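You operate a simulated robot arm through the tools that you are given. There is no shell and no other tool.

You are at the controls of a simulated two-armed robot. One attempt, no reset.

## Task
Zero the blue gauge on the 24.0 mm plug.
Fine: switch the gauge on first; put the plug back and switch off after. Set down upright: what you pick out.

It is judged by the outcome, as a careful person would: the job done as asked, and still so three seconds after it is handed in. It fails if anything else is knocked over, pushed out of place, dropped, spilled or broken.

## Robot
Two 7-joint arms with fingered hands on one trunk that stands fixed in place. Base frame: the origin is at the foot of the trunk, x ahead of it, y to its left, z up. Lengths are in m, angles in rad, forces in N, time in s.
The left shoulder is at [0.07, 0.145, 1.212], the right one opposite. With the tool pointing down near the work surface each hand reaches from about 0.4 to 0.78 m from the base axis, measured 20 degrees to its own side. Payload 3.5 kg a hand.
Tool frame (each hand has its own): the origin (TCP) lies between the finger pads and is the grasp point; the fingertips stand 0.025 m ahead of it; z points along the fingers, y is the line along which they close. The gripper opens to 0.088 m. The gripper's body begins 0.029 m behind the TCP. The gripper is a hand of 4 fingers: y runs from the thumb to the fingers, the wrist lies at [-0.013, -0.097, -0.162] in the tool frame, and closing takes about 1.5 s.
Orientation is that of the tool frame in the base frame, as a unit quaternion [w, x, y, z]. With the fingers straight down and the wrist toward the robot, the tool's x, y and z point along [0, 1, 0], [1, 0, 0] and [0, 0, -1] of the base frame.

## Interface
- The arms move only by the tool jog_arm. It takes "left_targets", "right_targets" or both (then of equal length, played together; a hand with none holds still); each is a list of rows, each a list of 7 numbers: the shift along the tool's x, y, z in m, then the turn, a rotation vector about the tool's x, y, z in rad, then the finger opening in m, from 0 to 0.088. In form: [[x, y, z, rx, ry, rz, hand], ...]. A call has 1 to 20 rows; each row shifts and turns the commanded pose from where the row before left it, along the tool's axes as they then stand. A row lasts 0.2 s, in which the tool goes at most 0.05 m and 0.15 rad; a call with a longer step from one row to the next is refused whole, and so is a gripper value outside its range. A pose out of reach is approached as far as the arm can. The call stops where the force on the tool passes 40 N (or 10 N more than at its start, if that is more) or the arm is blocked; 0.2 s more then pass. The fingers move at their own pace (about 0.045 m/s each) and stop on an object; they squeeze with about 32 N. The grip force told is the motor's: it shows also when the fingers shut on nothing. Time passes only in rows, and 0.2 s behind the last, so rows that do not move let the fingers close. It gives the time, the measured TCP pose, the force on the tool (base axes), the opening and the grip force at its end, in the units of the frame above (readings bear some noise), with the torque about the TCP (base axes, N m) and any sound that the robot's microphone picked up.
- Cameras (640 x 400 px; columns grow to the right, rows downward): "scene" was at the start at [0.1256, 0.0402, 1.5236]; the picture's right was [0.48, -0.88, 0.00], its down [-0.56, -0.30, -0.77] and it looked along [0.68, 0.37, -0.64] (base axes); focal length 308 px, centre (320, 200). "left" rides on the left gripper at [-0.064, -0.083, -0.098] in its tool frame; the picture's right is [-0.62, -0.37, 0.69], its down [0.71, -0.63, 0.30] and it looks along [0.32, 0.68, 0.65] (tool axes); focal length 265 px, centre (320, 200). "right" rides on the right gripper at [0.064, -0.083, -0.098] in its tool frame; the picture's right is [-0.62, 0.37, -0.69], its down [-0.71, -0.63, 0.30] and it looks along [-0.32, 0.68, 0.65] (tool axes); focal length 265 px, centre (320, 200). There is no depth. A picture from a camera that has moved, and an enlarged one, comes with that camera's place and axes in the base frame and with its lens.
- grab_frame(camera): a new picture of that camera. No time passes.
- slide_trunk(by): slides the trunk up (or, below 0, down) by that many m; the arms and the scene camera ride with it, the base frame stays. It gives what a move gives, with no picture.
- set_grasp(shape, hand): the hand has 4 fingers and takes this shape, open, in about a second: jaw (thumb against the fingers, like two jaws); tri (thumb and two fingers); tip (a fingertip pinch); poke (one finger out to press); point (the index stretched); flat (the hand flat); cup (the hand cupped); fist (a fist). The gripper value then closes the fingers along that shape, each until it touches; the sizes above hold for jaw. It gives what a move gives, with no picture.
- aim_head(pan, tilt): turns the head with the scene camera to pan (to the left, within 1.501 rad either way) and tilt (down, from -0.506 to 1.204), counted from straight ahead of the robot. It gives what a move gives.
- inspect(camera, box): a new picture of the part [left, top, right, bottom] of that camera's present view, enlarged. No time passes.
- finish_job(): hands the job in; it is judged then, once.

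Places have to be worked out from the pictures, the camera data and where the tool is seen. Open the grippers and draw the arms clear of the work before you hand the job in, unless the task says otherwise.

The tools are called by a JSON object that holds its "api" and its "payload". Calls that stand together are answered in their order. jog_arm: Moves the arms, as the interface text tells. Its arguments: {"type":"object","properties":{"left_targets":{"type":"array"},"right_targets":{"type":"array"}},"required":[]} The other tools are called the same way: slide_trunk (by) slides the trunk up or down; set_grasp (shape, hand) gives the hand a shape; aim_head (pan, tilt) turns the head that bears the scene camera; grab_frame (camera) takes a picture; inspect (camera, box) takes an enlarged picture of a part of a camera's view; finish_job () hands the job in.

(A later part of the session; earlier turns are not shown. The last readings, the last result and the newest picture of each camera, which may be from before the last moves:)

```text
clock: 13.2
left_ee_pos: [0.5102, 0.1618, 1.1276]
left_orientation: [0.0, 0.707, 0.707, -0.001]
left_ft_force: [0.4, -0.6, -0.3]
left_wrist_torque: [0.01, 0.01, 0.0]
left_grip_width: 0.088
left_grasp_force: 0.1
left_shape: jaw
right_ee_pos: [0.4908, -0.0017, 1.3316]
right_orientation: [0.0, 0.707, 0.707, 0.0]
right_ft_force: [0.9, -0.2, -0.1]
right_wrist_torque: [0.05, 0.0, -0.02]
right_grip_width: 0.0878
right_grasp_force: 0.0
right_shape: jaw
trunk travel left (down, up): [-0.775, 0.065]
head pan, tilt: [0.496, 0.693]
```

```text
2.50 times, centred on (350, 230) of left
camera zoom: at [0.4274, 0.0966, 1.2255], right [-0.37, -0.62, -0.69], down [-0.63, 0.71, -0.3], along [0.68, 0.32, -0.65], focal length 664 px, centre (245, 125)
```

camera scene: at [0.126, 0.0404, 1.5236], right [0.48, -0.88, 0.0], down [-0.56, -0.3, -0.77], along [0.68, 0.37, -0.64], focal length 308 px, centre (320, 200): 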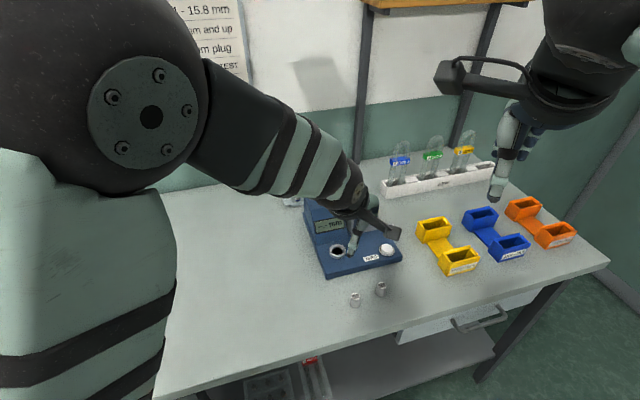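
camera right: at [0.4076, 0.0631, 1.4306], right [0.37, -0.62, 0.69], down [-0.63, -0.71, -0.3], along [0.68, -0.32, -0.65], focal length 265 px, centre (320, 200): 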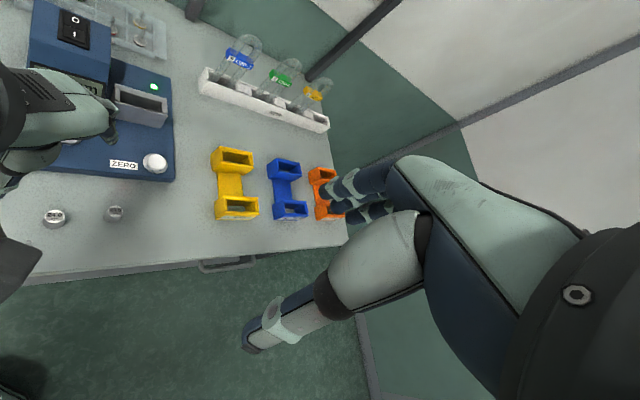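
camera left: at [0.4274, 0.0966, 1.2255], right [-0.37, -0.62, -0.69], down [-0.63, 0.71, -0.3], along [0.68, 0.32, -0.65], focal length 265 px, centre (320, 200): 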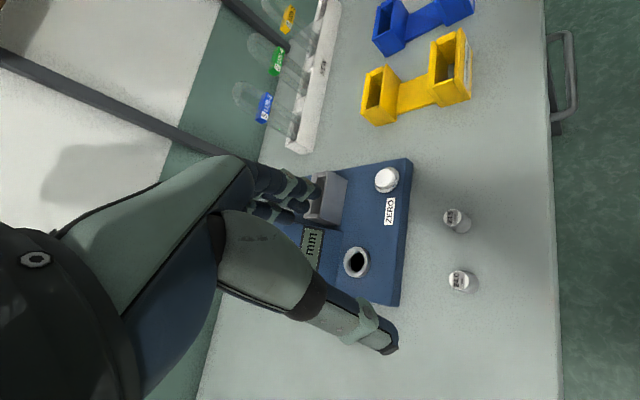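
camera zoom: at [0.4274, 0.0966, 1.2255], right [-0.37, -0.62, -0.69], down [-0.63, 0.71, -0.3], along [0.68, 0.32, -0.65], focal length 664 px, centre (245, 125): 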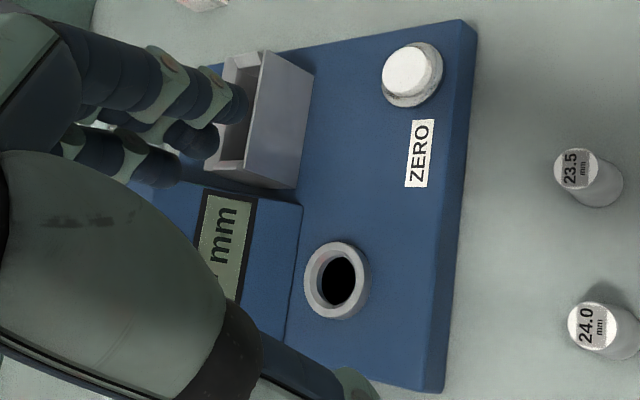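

Using the scene camera's exact pan and tilt, the 24.0 plug's top comes out at about (0.510, 0.157, 0.916). The table is near z 0.884, the plug's handle is about 20 mm across and its base about 24 mm. I'll turn the hand about 47° at this height so the fingers close parallel to the gauge's front and clear its console.

{"api": "jog_arm", "payload": {"left_targets": [[0, 0, 0, 0, 0, 0.137, 0.06], [0, 0, 0, 0, 0, 0.137, 0.06], [0, 0, 0, 0, 0, 0.137, 0.06], [0, 0, 0, 0, 0, 0.137, 0.06], [0, 0, 0, 0, 0, 0.137, 0.06], [0, 0, 0, 0, 0, 0.137, 0.06]]}}

{"api": "grab_frame", "payload": {"camera": "left"}}

{"api": "grab_frame", "payload": {"camera": "scene"}}

{"api": "inspect", "payload": {"camera": "right", "box": [0, 80, 180, 240]}}

```text
clock: 14.6
left_ee_pos: [0.5095, 0.1604, 1.1274]
left_orientation: [0.0, 0.931, 0.364, 0.001]
left_ft_force: [0.5, -0.5, -0.5]
left_wrist_torque: [-0.01, 0.01, -0.01]
left_grip_width: 0.0604
left_grasp_force: 0.0
left_shape: jaw
right_ee_pos: [0.4913, -0.001, 1.3302]
right_orientation: [0.0, 0.707, 0.707, 0.0]
right_ft_force: [0.9, 0.3, 0.7]
right_wrist_torque: [0.0, 0.01, 0.02]
right_grip_width: 0.0876
right_grasp_force: 0.0
right_shape: jaw
trunk travel left (down, up): [-0.775, 0.065]
head pan, tilt: [0.496, 0.693]
```

```text
taken
camera left: at [0.4065, 0.1778, 1.2255], right [-0.71, -0.15, -0.69], down [0.1, 0.95, -0.3], along [0.7, -0.28, -0.65], focal length 265 px, centre (320, 200)
```

left: 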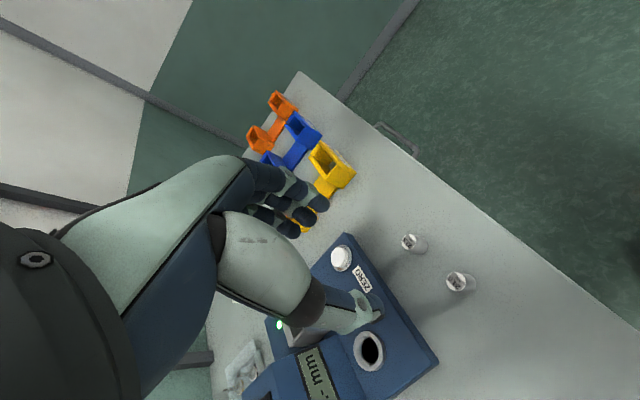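

```text
taken
camera scene: at [0.1262, 0.0407, 1.5235], right [0.48, -0.88, 0.0], down [-0.56, -0.3, -0.77], along [0.68, 0.37, -0.64], focal length 308 px, centre (320, 200)
```

scene: 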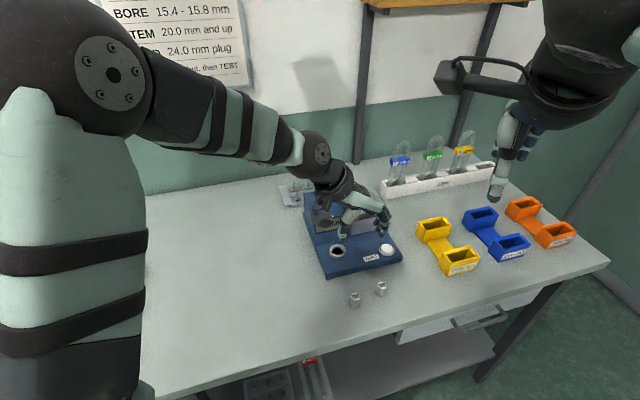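

```text
2.50 times, centred on (90, 160) of right
camera zoom: at [0.4078, 0.0633, 1.4305], right [0.37, -0.62, 0.69], down [-0.63, -0.71, -0.3], along [0.68, -0.32, -0.65], focal length 664 px, centre (895, 300)
```

zoom: 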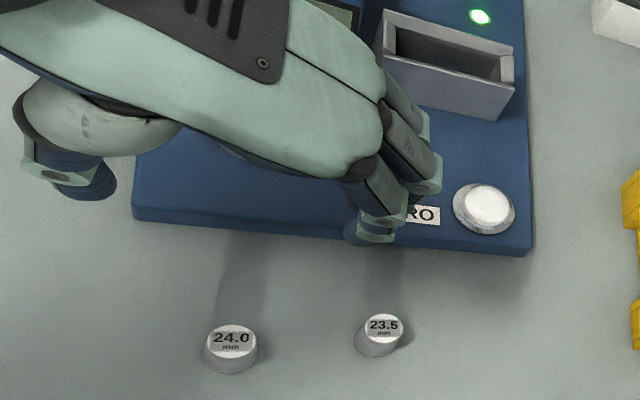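

The rotated pose holds well. I'll zoom in on the bore and plug from the left camera at this yaw.

{"api": "inspect", "payload": {"camera": "left", "box": [330, 310, 440, 400]}}

{"api": "inspect", "payload": {"camera": "left", "box": [390, 220, 490, 310]}}

{"api": "inspect", "payload": {"camera": "scene", "box": [310, 225, 370, 275]}}

{"api": "inspect", "payload": {"camera": "scene", "box": [330, 270, 410, 320]}}

```text
4.44 times, centred on (385, 355) of left
camera zoom: at [0.4065, 0.1778, 1.2255], right [-0.71, -0.15, -0.69], down [0.1, 0.95, -0.3], along [0.7, -0.28, -0.65], focal length 1180 px, centre (31, -489)
```

zoom: 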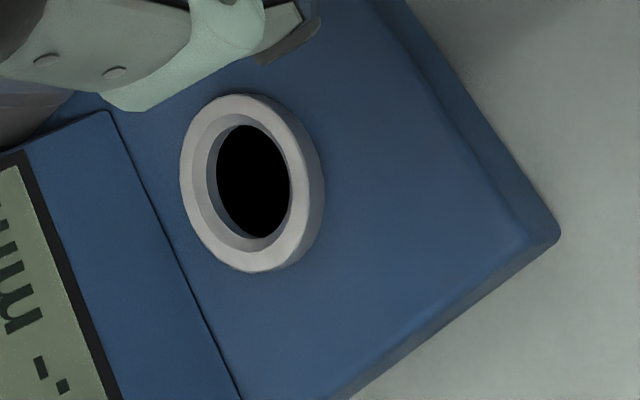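

```text
4.44 times, centred on (440, 265) of left
camera zoom: at [0.4065, 0.1778, 1.2255], right [-0.71, -0.15, -0.69], down [0.1, 0.95, -0.3], along [0.7, -0.28, -0.65], focal length 1180 px, centre (-213, -89)
```

zoom: 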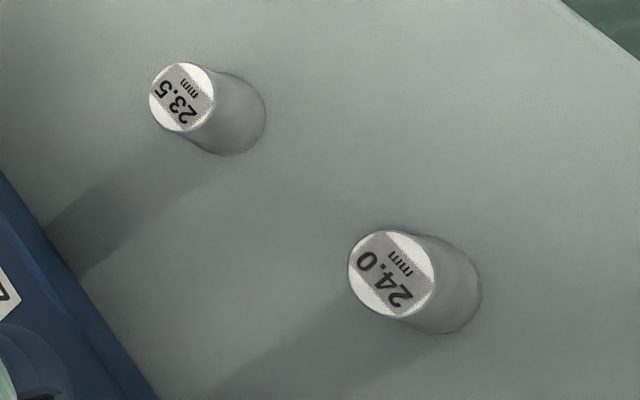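

```text
8.00 times, centred on (340, 250) of scene
camera zoom: at [0.1262, 0.0407, 1.5235], right [0.48, -0.88, 0.0], down [-0.56, -0.3, -0.77], along [0.68, 0.37, -0.64], focal length 2465 px, centre (160, -200)
```

zoom: 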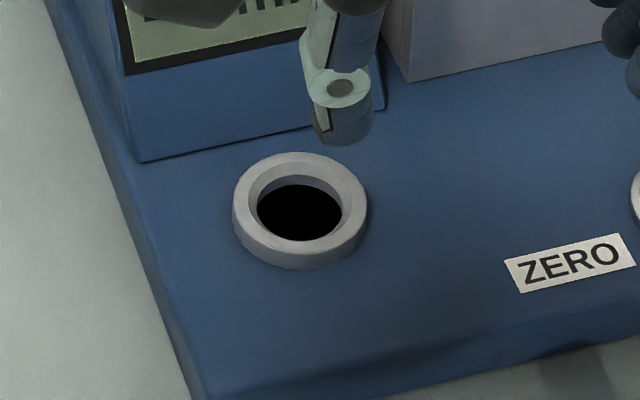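

```text
8.00 times, centred on (370, 295) of scene
camera zoom: at [0.1262, 0.0407, 1.5235], right [0.48, -0.88, 0.0], down [-0.56, -0.3, -0.77], along [0.68, 0.37, -0.64], focal length 2465 px, centre (-80, -560)
```

zoom: 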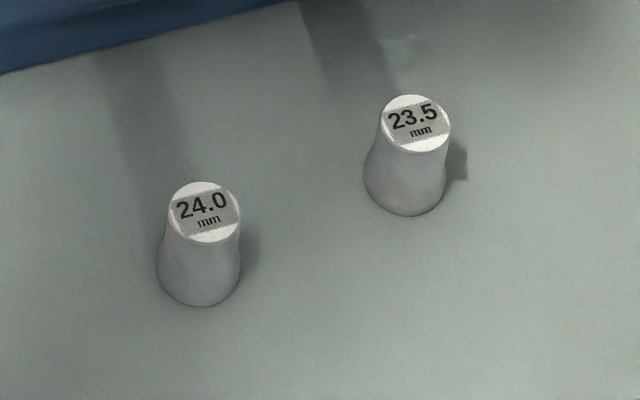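

The bore ring's top centre comes out near (0.607, 0.251, 0.921), with a chamfered entry. The plug is near (0.5105, 0.158) with its top at about 0.915. I'll descend over the plug to TCP z of about 0.945 with the jaw open to 0.06.

{"api": "jog_arm", "payload": {"left_targets": [[-0.001, 0.0024, 0.03, 0, 0, 0, 0.06], [0, 0, 0.045, 0, 0, 0, 0.06], [0, 0, 0.045, 0, 0, 0, 0.06], [0, 0, 0.04, 0, 0, 0, 0.06], [0, 0, 0.022, 0, 0, 0, 0.06]]}}

{"api": "grab_frame", "payload": {"camera": "left"}}

{"api": "inspect", "payload": {"camera": "scene", "box": [310, 230, 410, 330]}}

{"api": "inspect", "payload": {"camera": "right", "box": [0, 140, 160, 260]}}

```text
clock: 15.8
left_ee_pos: [0.5097, 0.1592, 0.9445]
left_orientation: [0.001, 0.931, 0.366, 0.0]
left_ft_force: [-0.3, 0.0, 0.1]
left_wrist_torque: [-0.01, 0.0, -0.03]
left_grip_width: 0.0603
left_grasp_force: 0.0
left_shape: jaw
right_ee_pos: [0.4917, -0.0005, 1.3321]
right_orientation: [0.0, 0.707, 0.707, 0.0]
right_ft_force: [-0.6, 0.5, -0.8]
right_wrist_torque: [0.03, -0.03, -0.02]
right_grip_width: 0.0879
right_grasp_force: 0.0
right_shape: jaw
trunk travel left (down, up): [-0.775, 0.065]
head pan, tilt: [0.496, 0.693]
```

```text
taken
camera left: at [0.4073, 0.1753, 1.0425], right [-0.7, -0.15, -0.69], down [0.09, 0.95, -0.3], along [0.7, -0.28, -0.65], focal length 265 px, centre (320, 200)
```

left: 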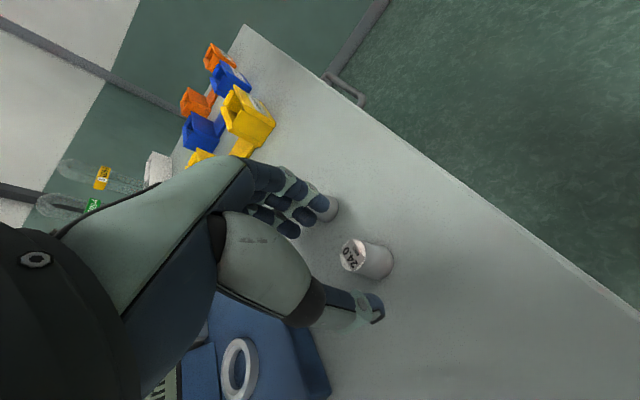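

```text
4.00 times, centred on (360, 280) of scene
camera zoom: at [0.1262, 0.0405, 1.5236], right [0.48, -0.88, 0.0], down [-0.56, -0.3, -0.77], along [0.68, 0.37, -0.64], focal length 1232 px, centre (160, -120)
```

zoom: 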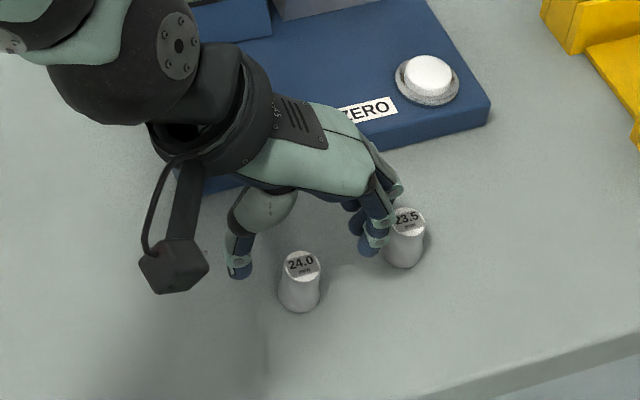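

```text
3.33 times, centred on (80, 200) of right
camera zoom: at [0.4078, 0.0632, 1.4305], right [0.37, -0.62, 0.69], down [-0.63, -0.71, -0.3], along [0.68, -0.32, -0.65], focal length 885 px, centre (1120, 200)
```

zoom: 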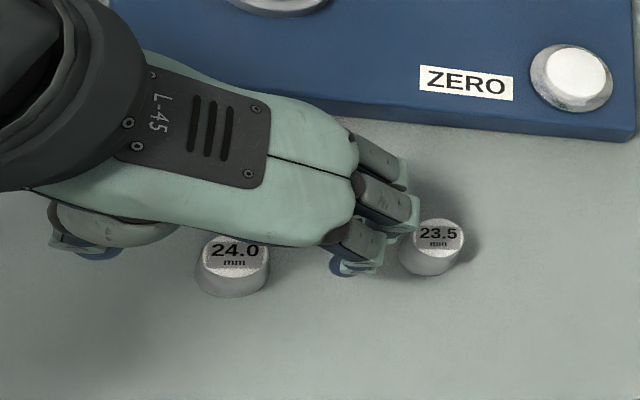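

The hand is centred on the plug, but the fingers come close to the 23.5 plug. I'll narrow the opening to 0.042 for more clearance and look again.

{"api": "jog_arm", "payload": {"left_targets": [[0, 0, 0, 0, 0, 0, 0.042], [0, 0, 0, 0, 0, 0, 0.042], [0, 0, 0, 0, 0, 0, 0.042]]}}

{"api": "inspect", "payload": {"camera": "left", "box": [260, 150, 420, 350]}}

{"api": "inspect", "payload": {"camera": "scene", "box": [330, 260, 390, 320]}}

{"api": "inspect", "payload": {"camera": "right", "box": [20, 180, 140, 250]}}

```text
clock: 16.6
left_ee_pos: [0.5104, 0.1581, 0.9459]
left_orientation: [0.0, 0.931, 0.366, 0.0]
left_ft_force: [-0.1, 0.0, 0.9]
left_wrist_torque: [0.01, -0.01, 0.01]
left_grip_width: 0.0425
left_grasp_force: 0.0
left_shape: jaw
right_ee_pos: [0.4903, -0.0013, 1.333]
right_orientation: [-0.001, 0.707, 0.708, 0.001]
right_ft_force: [0.1, 0.3, 0.3]
right_wrist_torque: [-0.02, -0.02, -0.03]
right_grip_width: 0.0875
right_grasp_force: 0.0
right_shape: jaw
trunk travel left (down, up): [-0.775, 0.065]
head pan, tilt: [0.496, 0.693]
```

```text
2.00 times, centred on (340, 250) of left
camera zoom: at [0.4067, 0.1751, 1.0431], right [-0.7, -0.15, -0.69], down [0.09, 0.95, -0.3], along [0.7, -0.28, -0.65], focal length 531 px, centre (280, 100)
```

zoom: 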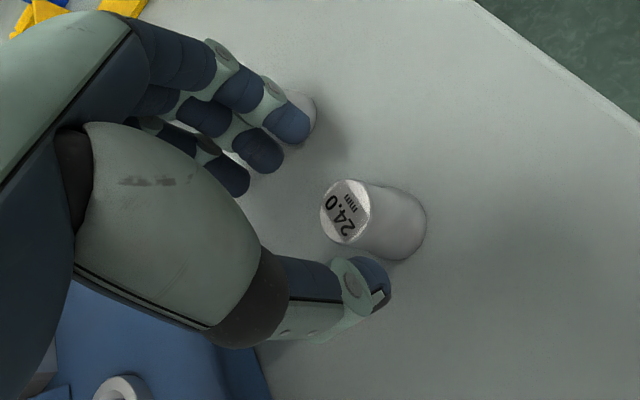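

```text
6.67 times, centred on (360, 290) of scene
camera zoom: at [0.1254, 0.0401, 1.5236], right [0.48, -0.88, 0.0], down [-0.56, -0.3, -0.77], along [0.68, 0.37, -0.64], focal length 2054 px, centre (53, -400)
```

zoom: 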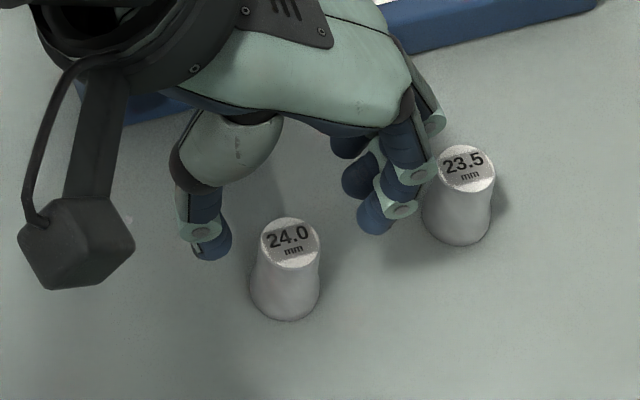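

```text
5.33 times, centred on (80, 215) of right
camera zoom: at [0.4071, 0.0628, 1.4308], right [0.37, -0.62, 0.69], down [-0.63, -0.71, -0.3], along [0.68, -0.32, -0.65], focal length 1416 px, centre (1600, 120)
```

zoom: 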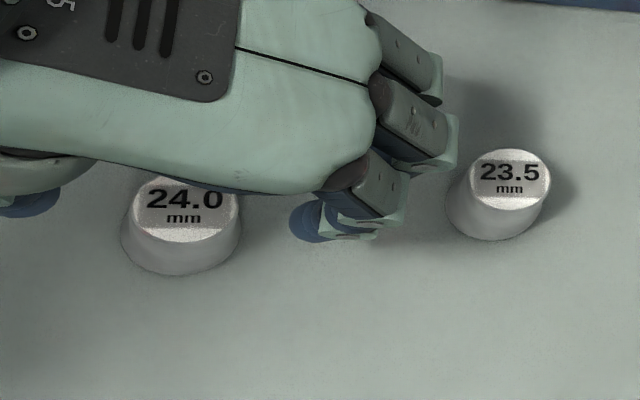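

The opening is now 42 mm. The outer knuckles should stay about 16 mm above the 23.5 plug's top after descending, and the plug is nearly centred. I'll descend to TCP z of about 0.926 and check before closing.

{"api": "jog_arm", "payload": {"left_targets": [[0.0, -0.0015, 0.01, 0, 0, 0, 0.042], [0, 0, 0.01, 0, 0, 0, 0.042]]}}

{"api": "inspect", "payload": {"camera": "left", "box": [260, 150, 420, 350]}}

{"api": "inspect", "payload": {"camera": "scene", "box": [330, 260, 390, 320]}}

{"api": "inspect", "payload": {"camera": "right", "box": [20, 180, 140, 250]}}

```text
clock: 17.2
left_ee_pos: [0.5089, 0.1603, 0.9243]
left_orientation: [0.0, 0.931, 0.366, 0.0]
left_ft_force: [-0.1, -0.1, 0.2]
left_wrist_torque: [-0.04, 0.01, 0.0]
left_grip_width: 0.0423
left_grasp_force: 0.0
left_shape: jaw
right_ee_pos: [0.4904, -0.0019, 1.3328]
right_orientation: [-0.001, 0.707, 0.707, 0.0]
right_ft_force: [0.0, -1.1, -0.5]
right_wrist_torque: [0.02, 0.01, -0.01]
right_grip_width: 0.0874
right_grasp_force: 0.0
right_shape: jaw
trunk travel left (down, up): [-0.775, 0.065]
head pan, tilt: [0.496, 0.693]
```

```text
2.00 times, centred on (340, 250) of left
camera zoom: at [0.4057, 0.176, 1.0223], right [-0.7, -0.15, -0.69], down [0.09, 0.95, -0.3], along [0.7, -0.28, -0.65], focal length 531 px, centre (280, 100)
```

zoom: 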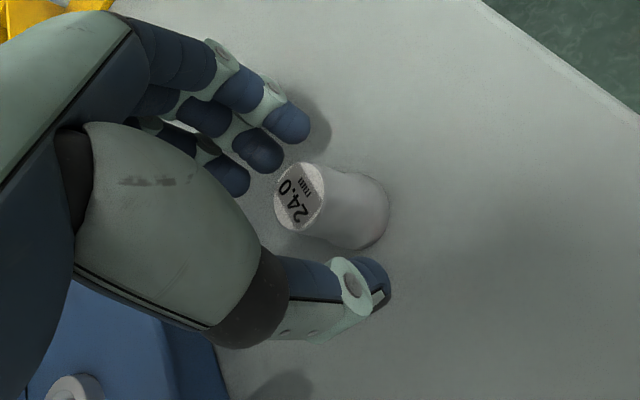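

```text
6.67 times, centred on (360, 290) of scene
camera zoom: at [0.1261, 0.0403, 1.5236], right [0.48, -0.88, 0.0], down [-0.56, -0.3, -0.77], along [0.68, 0.37, -0.64], focal length 2054 px, centre (53, -400)
```

zoom: 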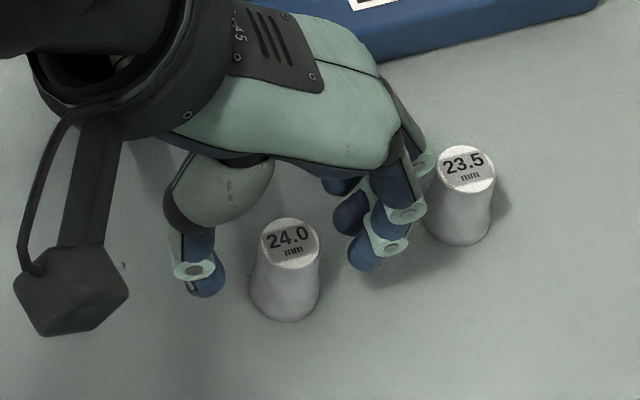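

```text
5.33 times, centred on (80, 215) of right
camera zoom: at [0.4077, 0.063, 1.4306], right [0.37, -0.62, 0.69], down [-0.63, -0.71, -0.3], along [0.68, -0.32, -0.65], focal length 1416 px, centre (1600, 120)
```

zoom: 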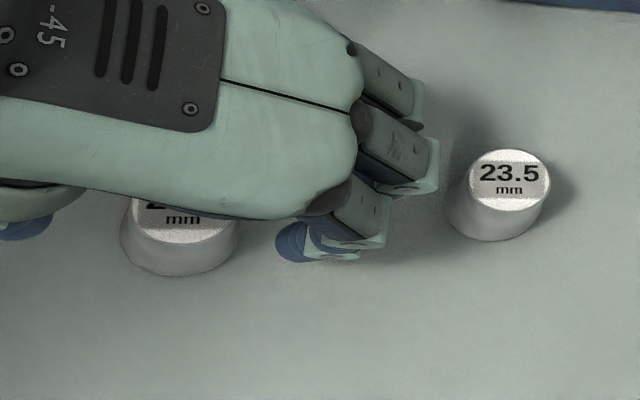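

The plug sits between the thumb and fingers, within about 2 mm of centre, and the 23.5 plug is clear. I'll close on the handle.

{"api": "jog_arm", "payload": {"left_targets": [[0, -0.001, 0, 0, 0, 0, 0.03], [0, -0.001, 0, 0, 0, 0, 0.022], [0, 0, 0, 0, 0, 0, 0.01], [0, 0, 0, 0, 0, 0, 0.01], [0, 0, 0, 0, 0, 0, 0.01]]}}

{"api": "inspect", "payload": {"camera": "left", "box": [260, 150, 420, 350]}}

{"api": "inspect", "payload": {"camera": "scene", "box": [330, 260, 390, 320]}}

```text
clock: 18.4
left_ee_pos: [0.5065, 0.1603, 0.9241]
left_orientation: [0.0, 0.931, 0.366, 0.0]
left_ft_force: [0.9, 0.3, 0.3]
left_wrist_torque: [-0.01, -0.02, 0.03]
left_grip_width: 0.013
left_grasp_force: 31.6
left_shape: jaw
right_ee_pos: [0.4911, -0.0008, 1.3315]
right_orientation: [0.0, 0.708, 0.706, 0.0]
right_ft_force: [-1.1, -0.3, -0.8]
right_wrist_torque: [0.01, -0.01, 0.02]
right_grip_width: 0.0877
right_grasp_force: 0.0
right_shape: jaw
trunk travel left (down, up): [-0.775, 0.065]
head pan, tilt: [0.496, 0.693]
```

```text
2.00 times, centred on (340, 250) of left
camera zoom: at [0.404, 0.1771, 1.0232], right [-0.71, -0.15, -0.69], down [0.09, 0.95, -0.3], along [0.7, -0.28, -0.65], focal length 531 px, centre (280, 100)
```

zoom: 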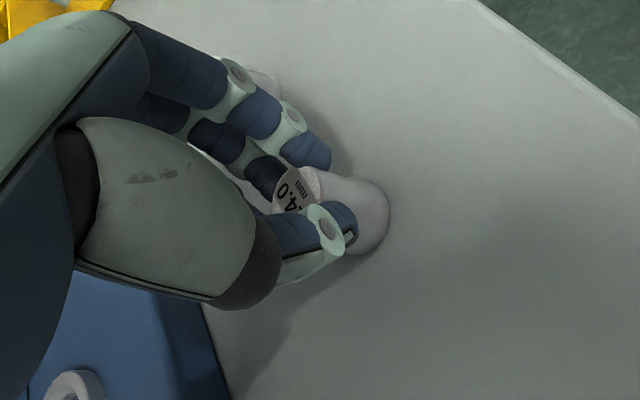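

```text
6.67 times, centred on (360, 290) of scene
camera zoom: at [0.1256, 0.0402, 1.5236], right [0.48, -0.88, 0.0], down [-0.56, -0.3, -0.77], along [0.68, 0.37, -0.64], focal length 2054 px, centre (53, -400)
```

zoom: 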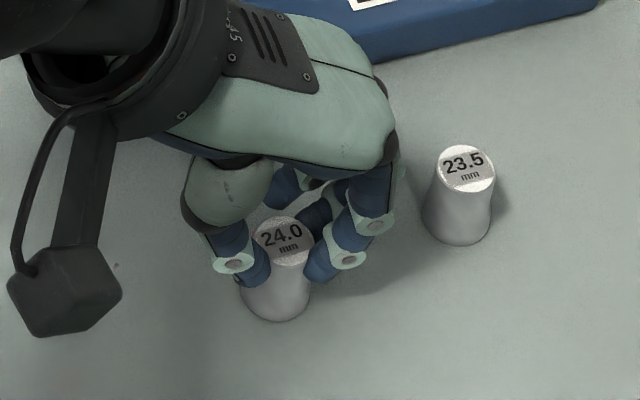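

The grip reads 31.6 N and the plug sits between thumb, index and middle finger, still upright. I'll lift it 30 mm and check the hold.

{"api": "jog_arm", "payload": {"left_targets": [[0, 0, -0.005, 0, 0, 0, 0.01], [0, 0, -0.01, 0, 0, 0, 0.01], [0, 0, -0.015, 0, 0, 0, 0.01], [0, 0, 0, 0, 0, 0, 0.01]]}}

{"api": "inspect", "payload": {"camera": "left", "box": [260, 150, 420, 350]}}

{"api": "inspect", "payload": {"camera": "scene", "box": [330, 250, 390, 310]}}

{"api": "inspect", "payload": {"camera": "right", "box": [20, 180, 140, 250]}}

```text
clock: 19.4
left_ee_pos: [0.5073, 0.1603, 0.9549]
left_orientation: [0.0, 0.931, 0.366, -0.001]
left_ft_force: [0.4, -0.1, -1.6]
left_wrist_torque: [-0.04, 0.0, -0.04]
left_grip_width: 0.013
left_grasp_force: 32.2
left_shape: jaw
right_ee_pos: [0.4917, -0.0019, 1.3318]
right_orientation: [0.0, 0.707, 0.707, 0.0]
right_ft_force: [-0.6, 0.7, 0.0]
right_wrist_torque: [0.01, 0.0, -0.02]
right_grip_width: 0.0875
right_grasp_force: 0.0
right_shape: jaw
trunk travel left (down, up): [-0.775, 0.065]
head pan, tilt: [0.496, 0.693]
```

```text
2.00 times, centred on (340, 250) of left
camera zoom: at [0.4036, 0.178, 1.0531], right [-0.71, -0.15, -0.69], down [0.09, 0.95, -0.3], along [0.7, -0.28, -0.65], focal length 531 px, centre (280, 100)
```

zoom: 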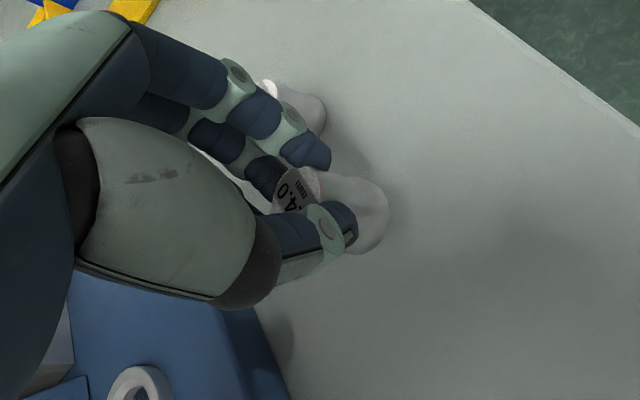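

```text
6.67 times, centred on (360, 280) of scene
camera zoom: at [0.126, 0.0403, 1.5236], right [0.48, -0.88, 0.0], down [-0.56, -0.3, -0.77], along [0.68, 0.37, -0.64], focal length 2054 px, centre (53, -333)
```

zoom: 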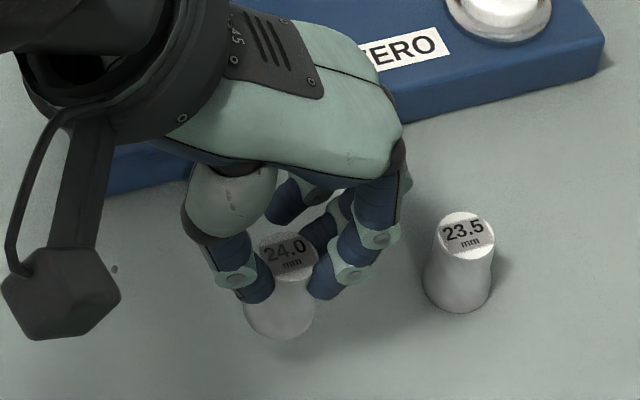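

```text
5.33 times, centred on (80, 215) of right
camera zoom: at [0.4076, 0.063, 1.4306], right [0.37, -0.62, 0.69], down [-0.63, -0.71, -0.3], along [0.68, -0.32, -0.65], focal length 1416 px, centre (1600, 120)
```

zoom: 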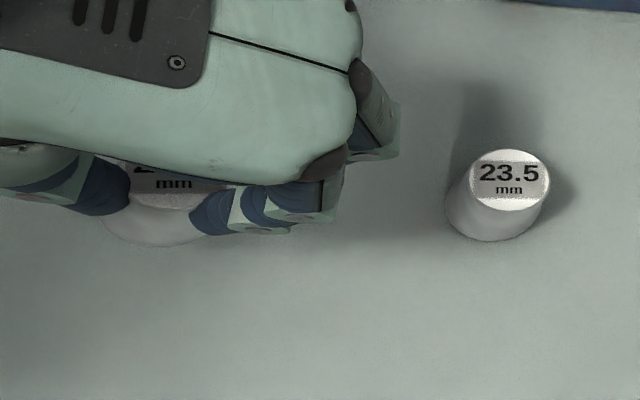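

The plug is firmly held and upright. I'll raise to z of about 1.0 and carry it above the bore estimate by moving along tool x.

{"api": "jog_arm", "payload": {"left_targets": [[0, 0, -0.025, 0, 0, 0, 0.01], [0, 0, -0.022, 0, 0, 0, 0.01], [0.034, 0, 0, 0, 0, 0, 0.01], [0.034, 0, 0, 0, 0, 0, 0.01], [0.034, 0, 0, 0, 0, 0, 0.01], [0.0326, 0.0009, 0, 0, 0, 0, 0.01], [0, 0, 0, 0, 0, 0, 0.01]]}}

{"api": "grab_frame", "payload": {"camera": "left"}}

{"api": "inspect", "payload": {"camera": "scene", "box": [300, 190, 380, 270]}}

{"api": "inspect", "payload": {"camera": "right", "box": [0, 60, 150, 170]}}

```text
clock: 21.0
left_ee_pos: [0.606, 0.2516, 1.0012]
left_orientation: [0.001, 0.931, 0.366, 0.0]
left_ft_force: [-0.7, 0.8, -0.6]
left_wrist_torque: [0.01, -0.01, 0.02]
left_grip_width: 0.0128
left_grasp_force: 32.3
left_shape: jaw
right_ee_pos: [0.4909, -0.0004, 1.3313]
right_orientation: [0.001, 0.707, 0.707, 0.0]
right_ft_force: [0.8, 1.4, 0.4]
right_wrist_torque: [0.02, 0.01, 0.02]
right_grip_width: 0.0875
right_grasp_force: 0.1
right_shape: jaw
trunk travel left (down, up): [-0.775, 0.065]
head pan, tilt: [0.496, 0.693]
```

```text
taken
camera left: at [0.5034, 0.2682, 1.0997], right [-0.71, -0.15, -0.69], down [0.09, 0.95, -0.3], along [0.7, -0.28, -0.65], focal length 265 px, centre (320, 200)
```

left: 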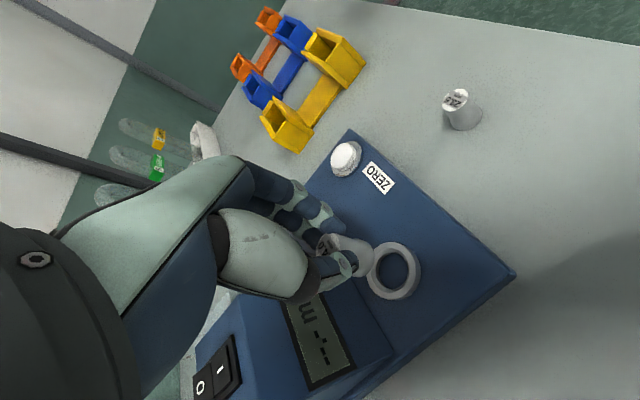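

```text
5.00 times, centred on (340, 230) of scene
camera zoom: at [0.1255, 0.0399, 1.5236], right [0.48, -0.88, 0.0], down [-0.56, -0.3, -0.77], along [0.68, 0.37, -0.64], focal length 1540 px, centre (220, 50)
```

zoom: 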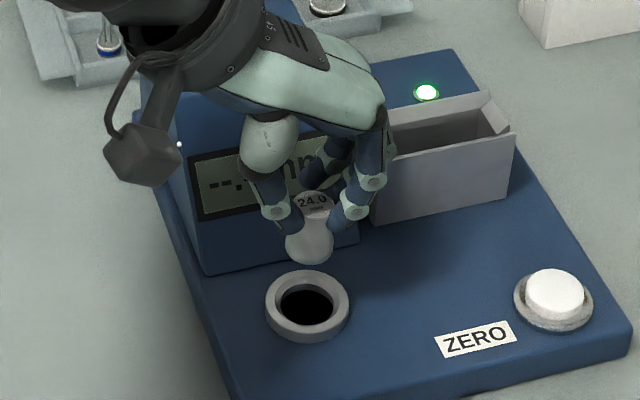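

```text
3.64 times, centred on (75, 115) of right
camera zoom: at [0.4071, 0.0626, 1.4307], right [0.37, -0.62, 0.69], down [-0.63, -0.71, -0.3], along [0.68, -0.32, -0.65], focal length 965 px, centre (1211, 509)
```

zoom: 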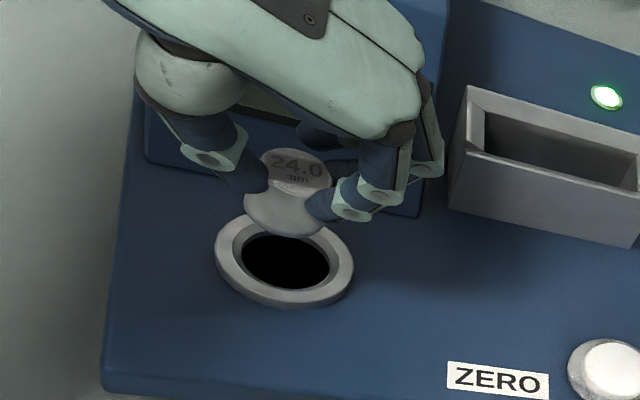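

By the scene and right cameras, the plug top is at about (0.609, 0.250) and the ring centre at about (0.609, 0.251), so they're aligned. I'll zoom in from all three views to check.

{"api": "inspect", "payload": {"camera": "left", "box": [290, 210, 430, 310]}}

{"api": "inspect", "payload": {"camera": "scene", "box": [340, 220, 385, 265]}}

{"api": "inspect", "payload": {"camera": "right", "box": [45, 90, 115, 150]}}

{"api": "inspect", "payload": {"camera": "scene", "box": [335, 220, 395, 265]}}

```text
4.00 times, centred on (360, 260) of left
camera zoom: at [0.5034, 0.2682, 1.0997], right [-0.71, -0.15, -0.69], down [0.09, 0.95, -0.3], along [0.7, -0.28, -0.65], focal length 1062 px, centre (160, -40)
```

zoom: 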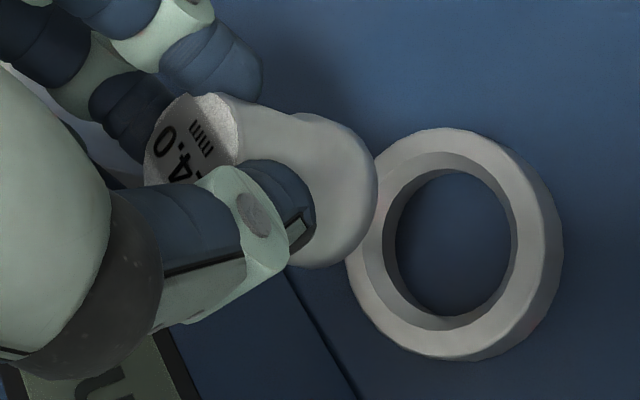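

```text
8.89 times, centred on (362, 242) of scene
camera zoom: at [0.1255, 0.0399, 1.5236], right [0.48, -0.88, 0.0], down [-0.56, -0.3, -0.77], along [0.68, 0.37, -0.64], focal length 2738 px, centre (-58, -178)
```

zoom: 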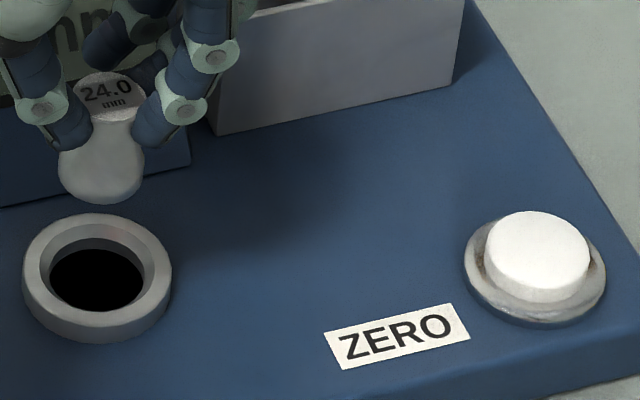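

```text
6.67 times, centred on (80, 120) of right
camera zoom: at [0.4071, 0.0626, 1.4307], right [0.37, -0.62, 0.69], down [-0.63, -0.71, -0.3], along [0.68, -0.32, -0.65], focal length 1769 px, centre (1920, 733)
```

zoom: 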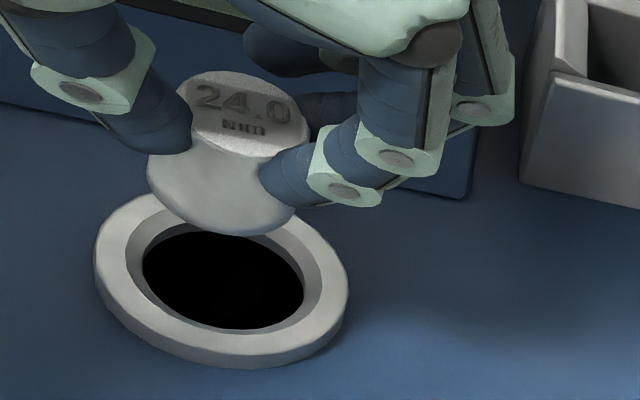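

```text
8.89 times, centred on (365, 242) of scene
camera zoom: at [0.1255, 0.0399, 1.5236], right [0.48, -0.88, 0.0], down [-0.56, -0.3, -0.77], along [0.68, 0.37, -0.64], focal length 2738 px, centre (-80, -178)
```

zoom: 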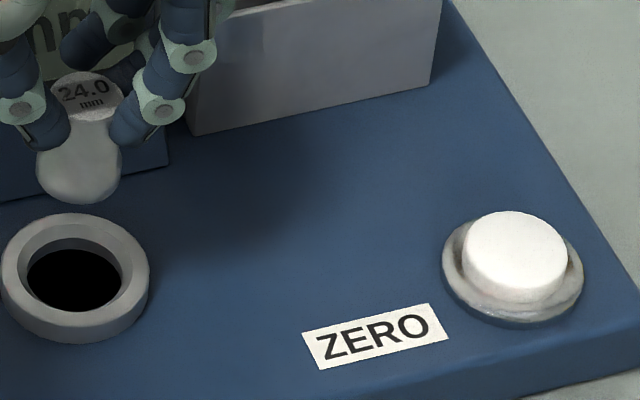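

All three views agree within a couple of millimetres, and the chamfer gives about 4 mm of leeway. I'll lower until the plug's base is just above the ring and check again.

{"api": "jog_arm", "payload": {"left_targets": [[0, 0, 0.015, 0, 0, 0, 0.01], [0, 0, 0.014, 0, 0, 0, 0.01], [0, 0, 0, 0, 0, 0, 0.01]]}}

{"api": "inspect", "payload": {"camera": "left", "box": [290, 210, 430, 310]}}

{"api": "inspect", "payload": {"camera": "scene", "box": [315, 220, 365, 270]}}

{"api": "inspect", "payload": {"camera": "right", "box": [45, 90, 115, 150]}}

```text
clock: 21.8
left_ee_pos: [0.6081, 0.2506, 0.9735]
left_orientation: [0.0, 0.931, 0.365, 0.0]
left_ft_force: [-0.1, -0.2, -0.3]
left_wrist_torque: [0.0, -0.02, -0.02]
left_grip_width: 0.0129
left_grasp_force: 32.1
left_shape: jaw
right_ee_pos: [0.4904, -0.0014, 1.3326]
right_orientation: [0.0, 0.708, 0.707, -0.001]
right_ft_force: [-0.6, -0.1, -0.9]
right_wrist_torque: [0.0, 0.01, 0.0]
right_grip_width: 0.0877
right_grasp_force: 0.1
right_shape: jaw
trunk travel left (down, up): [-0.775, 0.065]
head pan, tilt: [0.496, 0.693]
```

```text
4.00 times, centred on (360, 260) of left
camera zoom: at [0.5037, 0.2676, 1.0713], right [-0.7, -0.15, -0.69], down [0.1, 0.95, -0.3], along [0.7, -0.28, -0.65], focal length 1062 px, centre (160, -40)
```

zoom: 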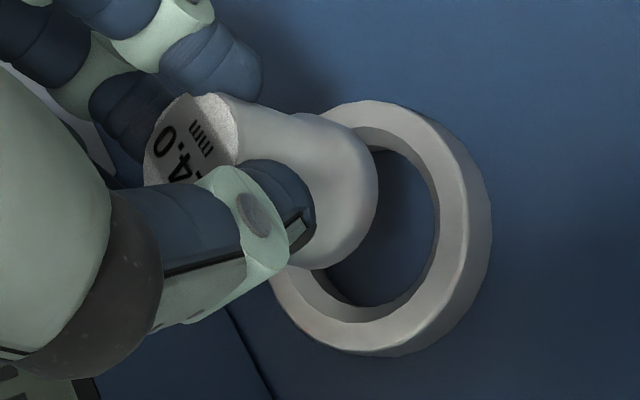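

```text
8.00 times, centred on (340, 245) of scene
camera zoom: at [0.1252, 0.0399, 1.5237], right [0.48, -0.88, 0.0], down [-0.56, -0.3, -0.77], along [0.68, 0.37, -0.64], focal length 2465 px, centre (160, -160)
```

zoom: 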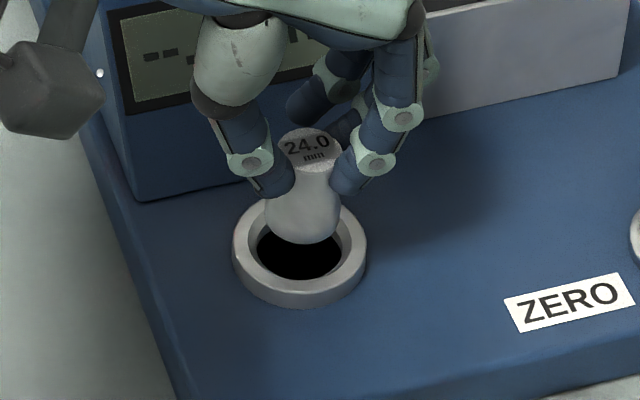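

```text
6.67 times, centred on (80, 120) of right
camera zoom: at [0.4068, 0.0626, 1.4309], right [0.37, -0.62, 0.69], down [-0.63, -0.71, -0.3], along [0.68, -0.32, -0.65], focal length 1769 px, centre (1920, 733)
```

zoom: 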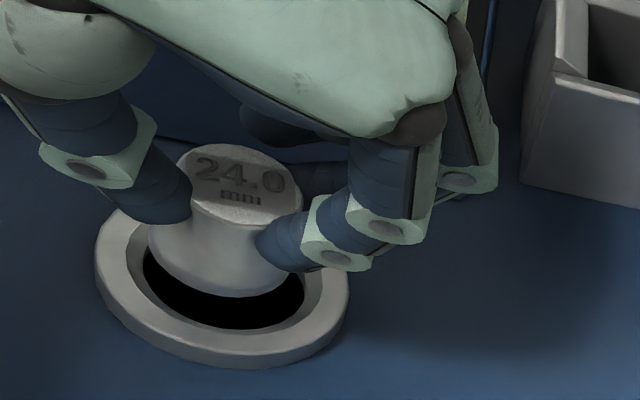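

The plug base sits concentric over the ring in the scene and right views. I'll lower it slowly into the bore and watch the force.

{"api": "jog_arm", "payload": {"left_targets": [[0, 0, 0.004, 0, 0, 0, 0.01], [0, 0, 0.004, 0, 0, 0, 0.01], [0, 0, 0.004, 0, 0, 0, 0.01], [0, 0, 0.003, 0, 0, 0, 0.01]]}}

{"api": "inspect", "payload": {"camera": "scene", "box": [315, 220, 365, 270]}}

{"api": "inspect", "payload": {"camera": "right", "box": [45, 90, 115, 150]}}

{"api": "inspect", "payload": {"camera": "left", "box": [290, 210, 430, 310]}}

```text
clock: 22.8
left_ee_pos: [0.6069, 0.2516, 0.9567]
left_orientation: [0.0, 0.931, 0.366, 0.0]
left_ft_force: [0.5, -0.1, -0.4]
left_wrist_torque: [-0.02, 0.01, 0.0]
left_grip_width: 0.0129
left_grasp_force: 32.0
left_shape: jaw
right_ee_pos: [0.4909, -0.0009, 1.3335]
right_orientation: [0.0, 0.708, 0.707, 0.0]
right_ft_force: [0.0, 0.7, 0.6]
right_wrist_torque: [0.0, -0.01, 0.05]
right_grip_width: 0.0876
right_grasp_force: 0.1
right_shape: jaw
trunk travel left (down, up): [-0.775, 0.065]
head pan, tilt: [0.496, 0.693]
```

```text
8.00 times, centred on (340, 245) of scene
camera zoom: at [0.126, 0.0403, 1.5236], right [0.48, -0.88, 0.0], down [-0.56, -0.3, -0.77], along [0.68, 0.37, -0.64], focal length 2465 px, centre (160, -160)
```

zoom: 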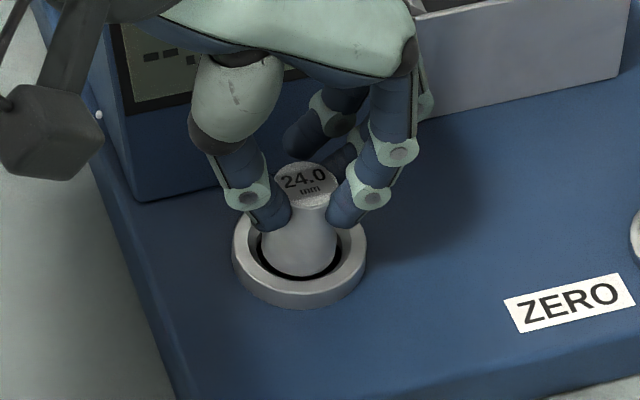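

```text
6.67 times, centred on (80, 120) of right
camera zoom: at [0.4076, 0.063, 1.4306], right [0.37, -0.62, 0.69], down [-0.63, -0.71, -0.3], along [0.68, -0.32, -0.65], focal length 1769 px, centre (1920, 733)
```

zoom: 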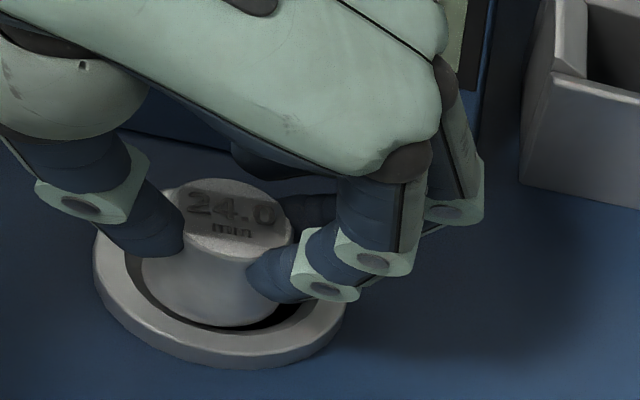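

```text
4.00 times, centred on (360, 260) of left
camera zoom: at [0.5039, 0.2682, 1.0559], right [-0.71, -0.15, -0.69], down [0.09, 0.95, -0.3], along [0.7, -0.28, -0.65], focal length 1062 px, centre (160, -40)
```

zoom: 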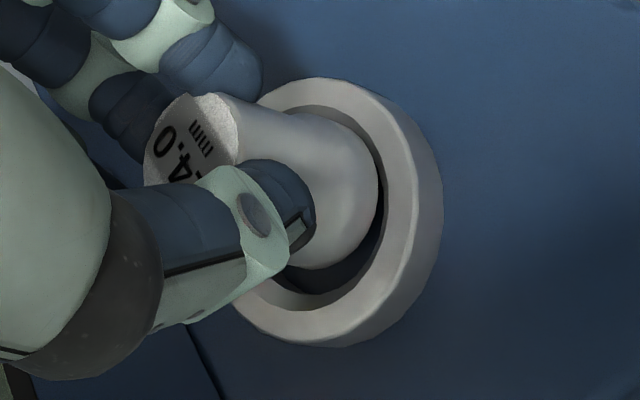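

The base is entering the ring with no contact force. I'll keep going down in 2 mm steps.

{"api": "jog_arm", "payload": {"left_targets": [[0, 0, 0.002, 0, 0, 0, 0.01], [0, 0, 0.002, 0, 0, 0, 0.01], [0, 0, 0.002, 0, 0, 0, 0.01]]}}

{"api": "inspect", "payload": {"camera": "scene", "box": [315, 220, 365, 270]}}

{"api": "inspect", "payload": {"camera": "right", "box": [45, 90, 115, 150]}}

{"api": "inspect", "payload": {"camera": "left", "box": [290, 210, 430, 310]}}

```text
clock: 23.6
left_ee_pos: [0.6054, 0.2518, 0.9545]
left_orientation: [0.002, 0.931, 0.365, 0.002]
left_ft_force: [-0.3, 3.3, 12.0]
left_wrist_torque: [-0.03, -0.05, 0.01]
left_grip_width: 0.0134
left_grasp_force: 32.0
left_shape: jaw
right_ee_pos: [0.4885, -0.0006, 1.3332]
right_orientation: [0.0, 0.708, 0.707, 0.001]
right_ft_force: [0.3, 0.7, -0.4]
right_wrist_torque: [0.04, 0.01, 0.03]
right_grip_width: 0.0877
right_grasp_force: 0.1
right_shape: jaw
trunk travel left (down, up): [-0.775, 0.065]
head pan, tilt: [0.496, 0.693]
```

```text
8.00 times, centred on (340, 245) of scene
camera zoom: at [0.1229, 0.0401, 1.524], right [0.48, -0.88, 0.0], down [-0.56, -0.3, -0.77], along [0.68, 0.37, -0.64], focal length 2465 px, centre (160, -160)
```

zoom: 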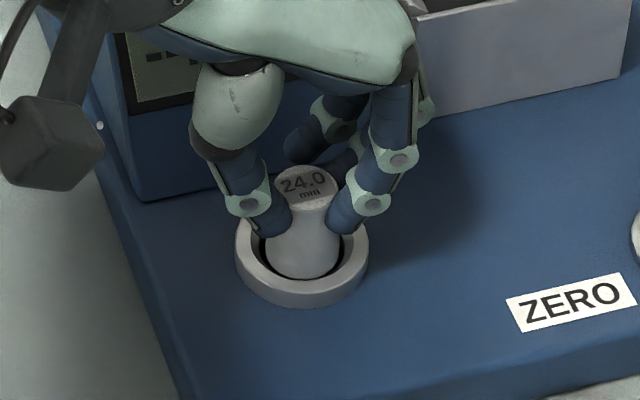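

```text
6.67 times, centred on (80, 120) of right
camera zoom: at [0.4047, 0.0628, 1.4317], right [0.37, -0.62, 0.69], down [-0.63, -0.71, -0.31], along [0.68, -0.32, -0.65], focal length 1769 px, centre (1920, 733)
```

zoom: 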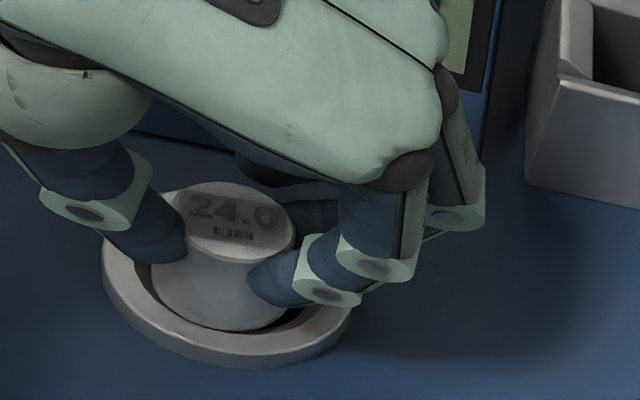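

```text
4.00 times, centred on (360, 260) of left
camera zoom: at [0.5024, 0.2683, 1.0527], right [-0.7, -0.15, -0.7], down [0.1, 0.95, -0.3], along [0.71, -0.28, -0.65], focal length 1062 px, centre (160, -40)
```

zoom: 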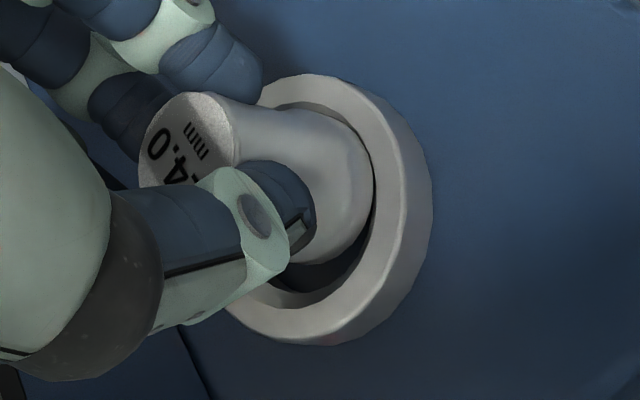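

There's now 12 N of upward force with a small +y part, so the plug is touching either the bore wall or its floor. I'll look at the display and the gap around the plug.

{"api": "inspect", "payload": {"camera": "scene", "box": [300, 200, 380, 265]}}

{"api": "inspect", "payload": {"camera": "right", "box": [50, 115, 105, 150]}}

{"api": "grab_frame", "payload": {"camera": "left"}}

```text
6.15 times, centred on (340, 232) of scene
camera zoom: at [0.1229, 0.0401, 1.524], right [0.48, -0.88, 0.0], down [-0.56, -0.3, -0.77], along [0.68, 0.37, -0.64], focal length 1896 px, centre (197, 0)
```

zoom: 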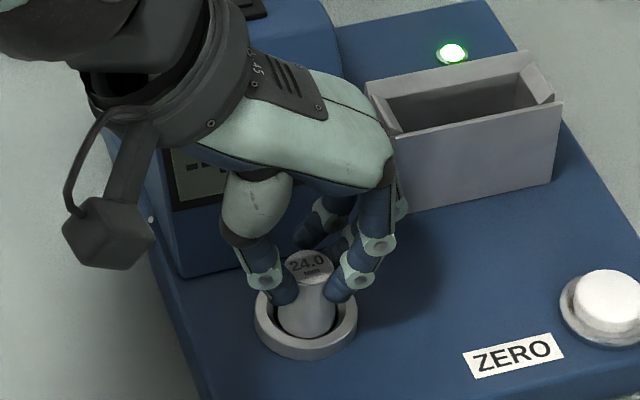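

```text
11.43 times, centred on (78, 132) of right
camera zoom: at [0.4047, 0.0628, 1.4317], right [0.37, -0.62, 0.69], down [-0.63, -0.71, -0.31], along [0.68, -0.32, -0.65], focal length 3033 px, centre (3091, 971)
```

zoom: 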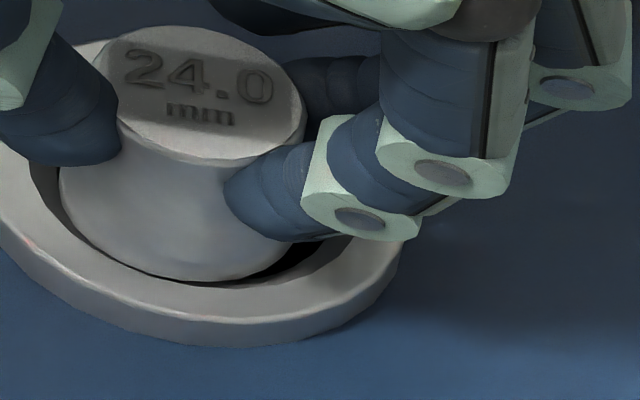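

```text
taken
camera left: at [0.5024, 0.2683, 1.0527], right [-0.7, -0.15, -0.7], down [0.1, 0.95, -0.3], along [0.71, -0.28, -0.65], focal length 265 px, centre (320, 200)
```

left: 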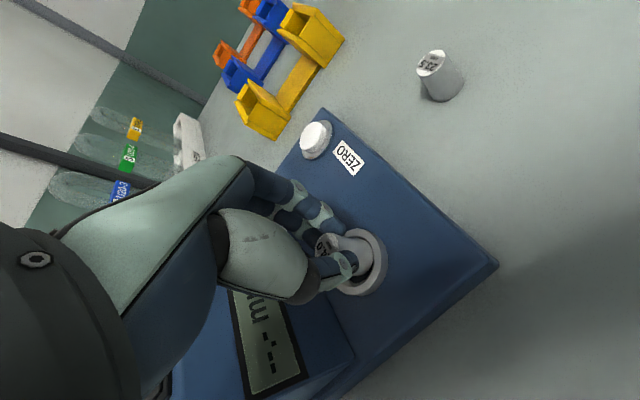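

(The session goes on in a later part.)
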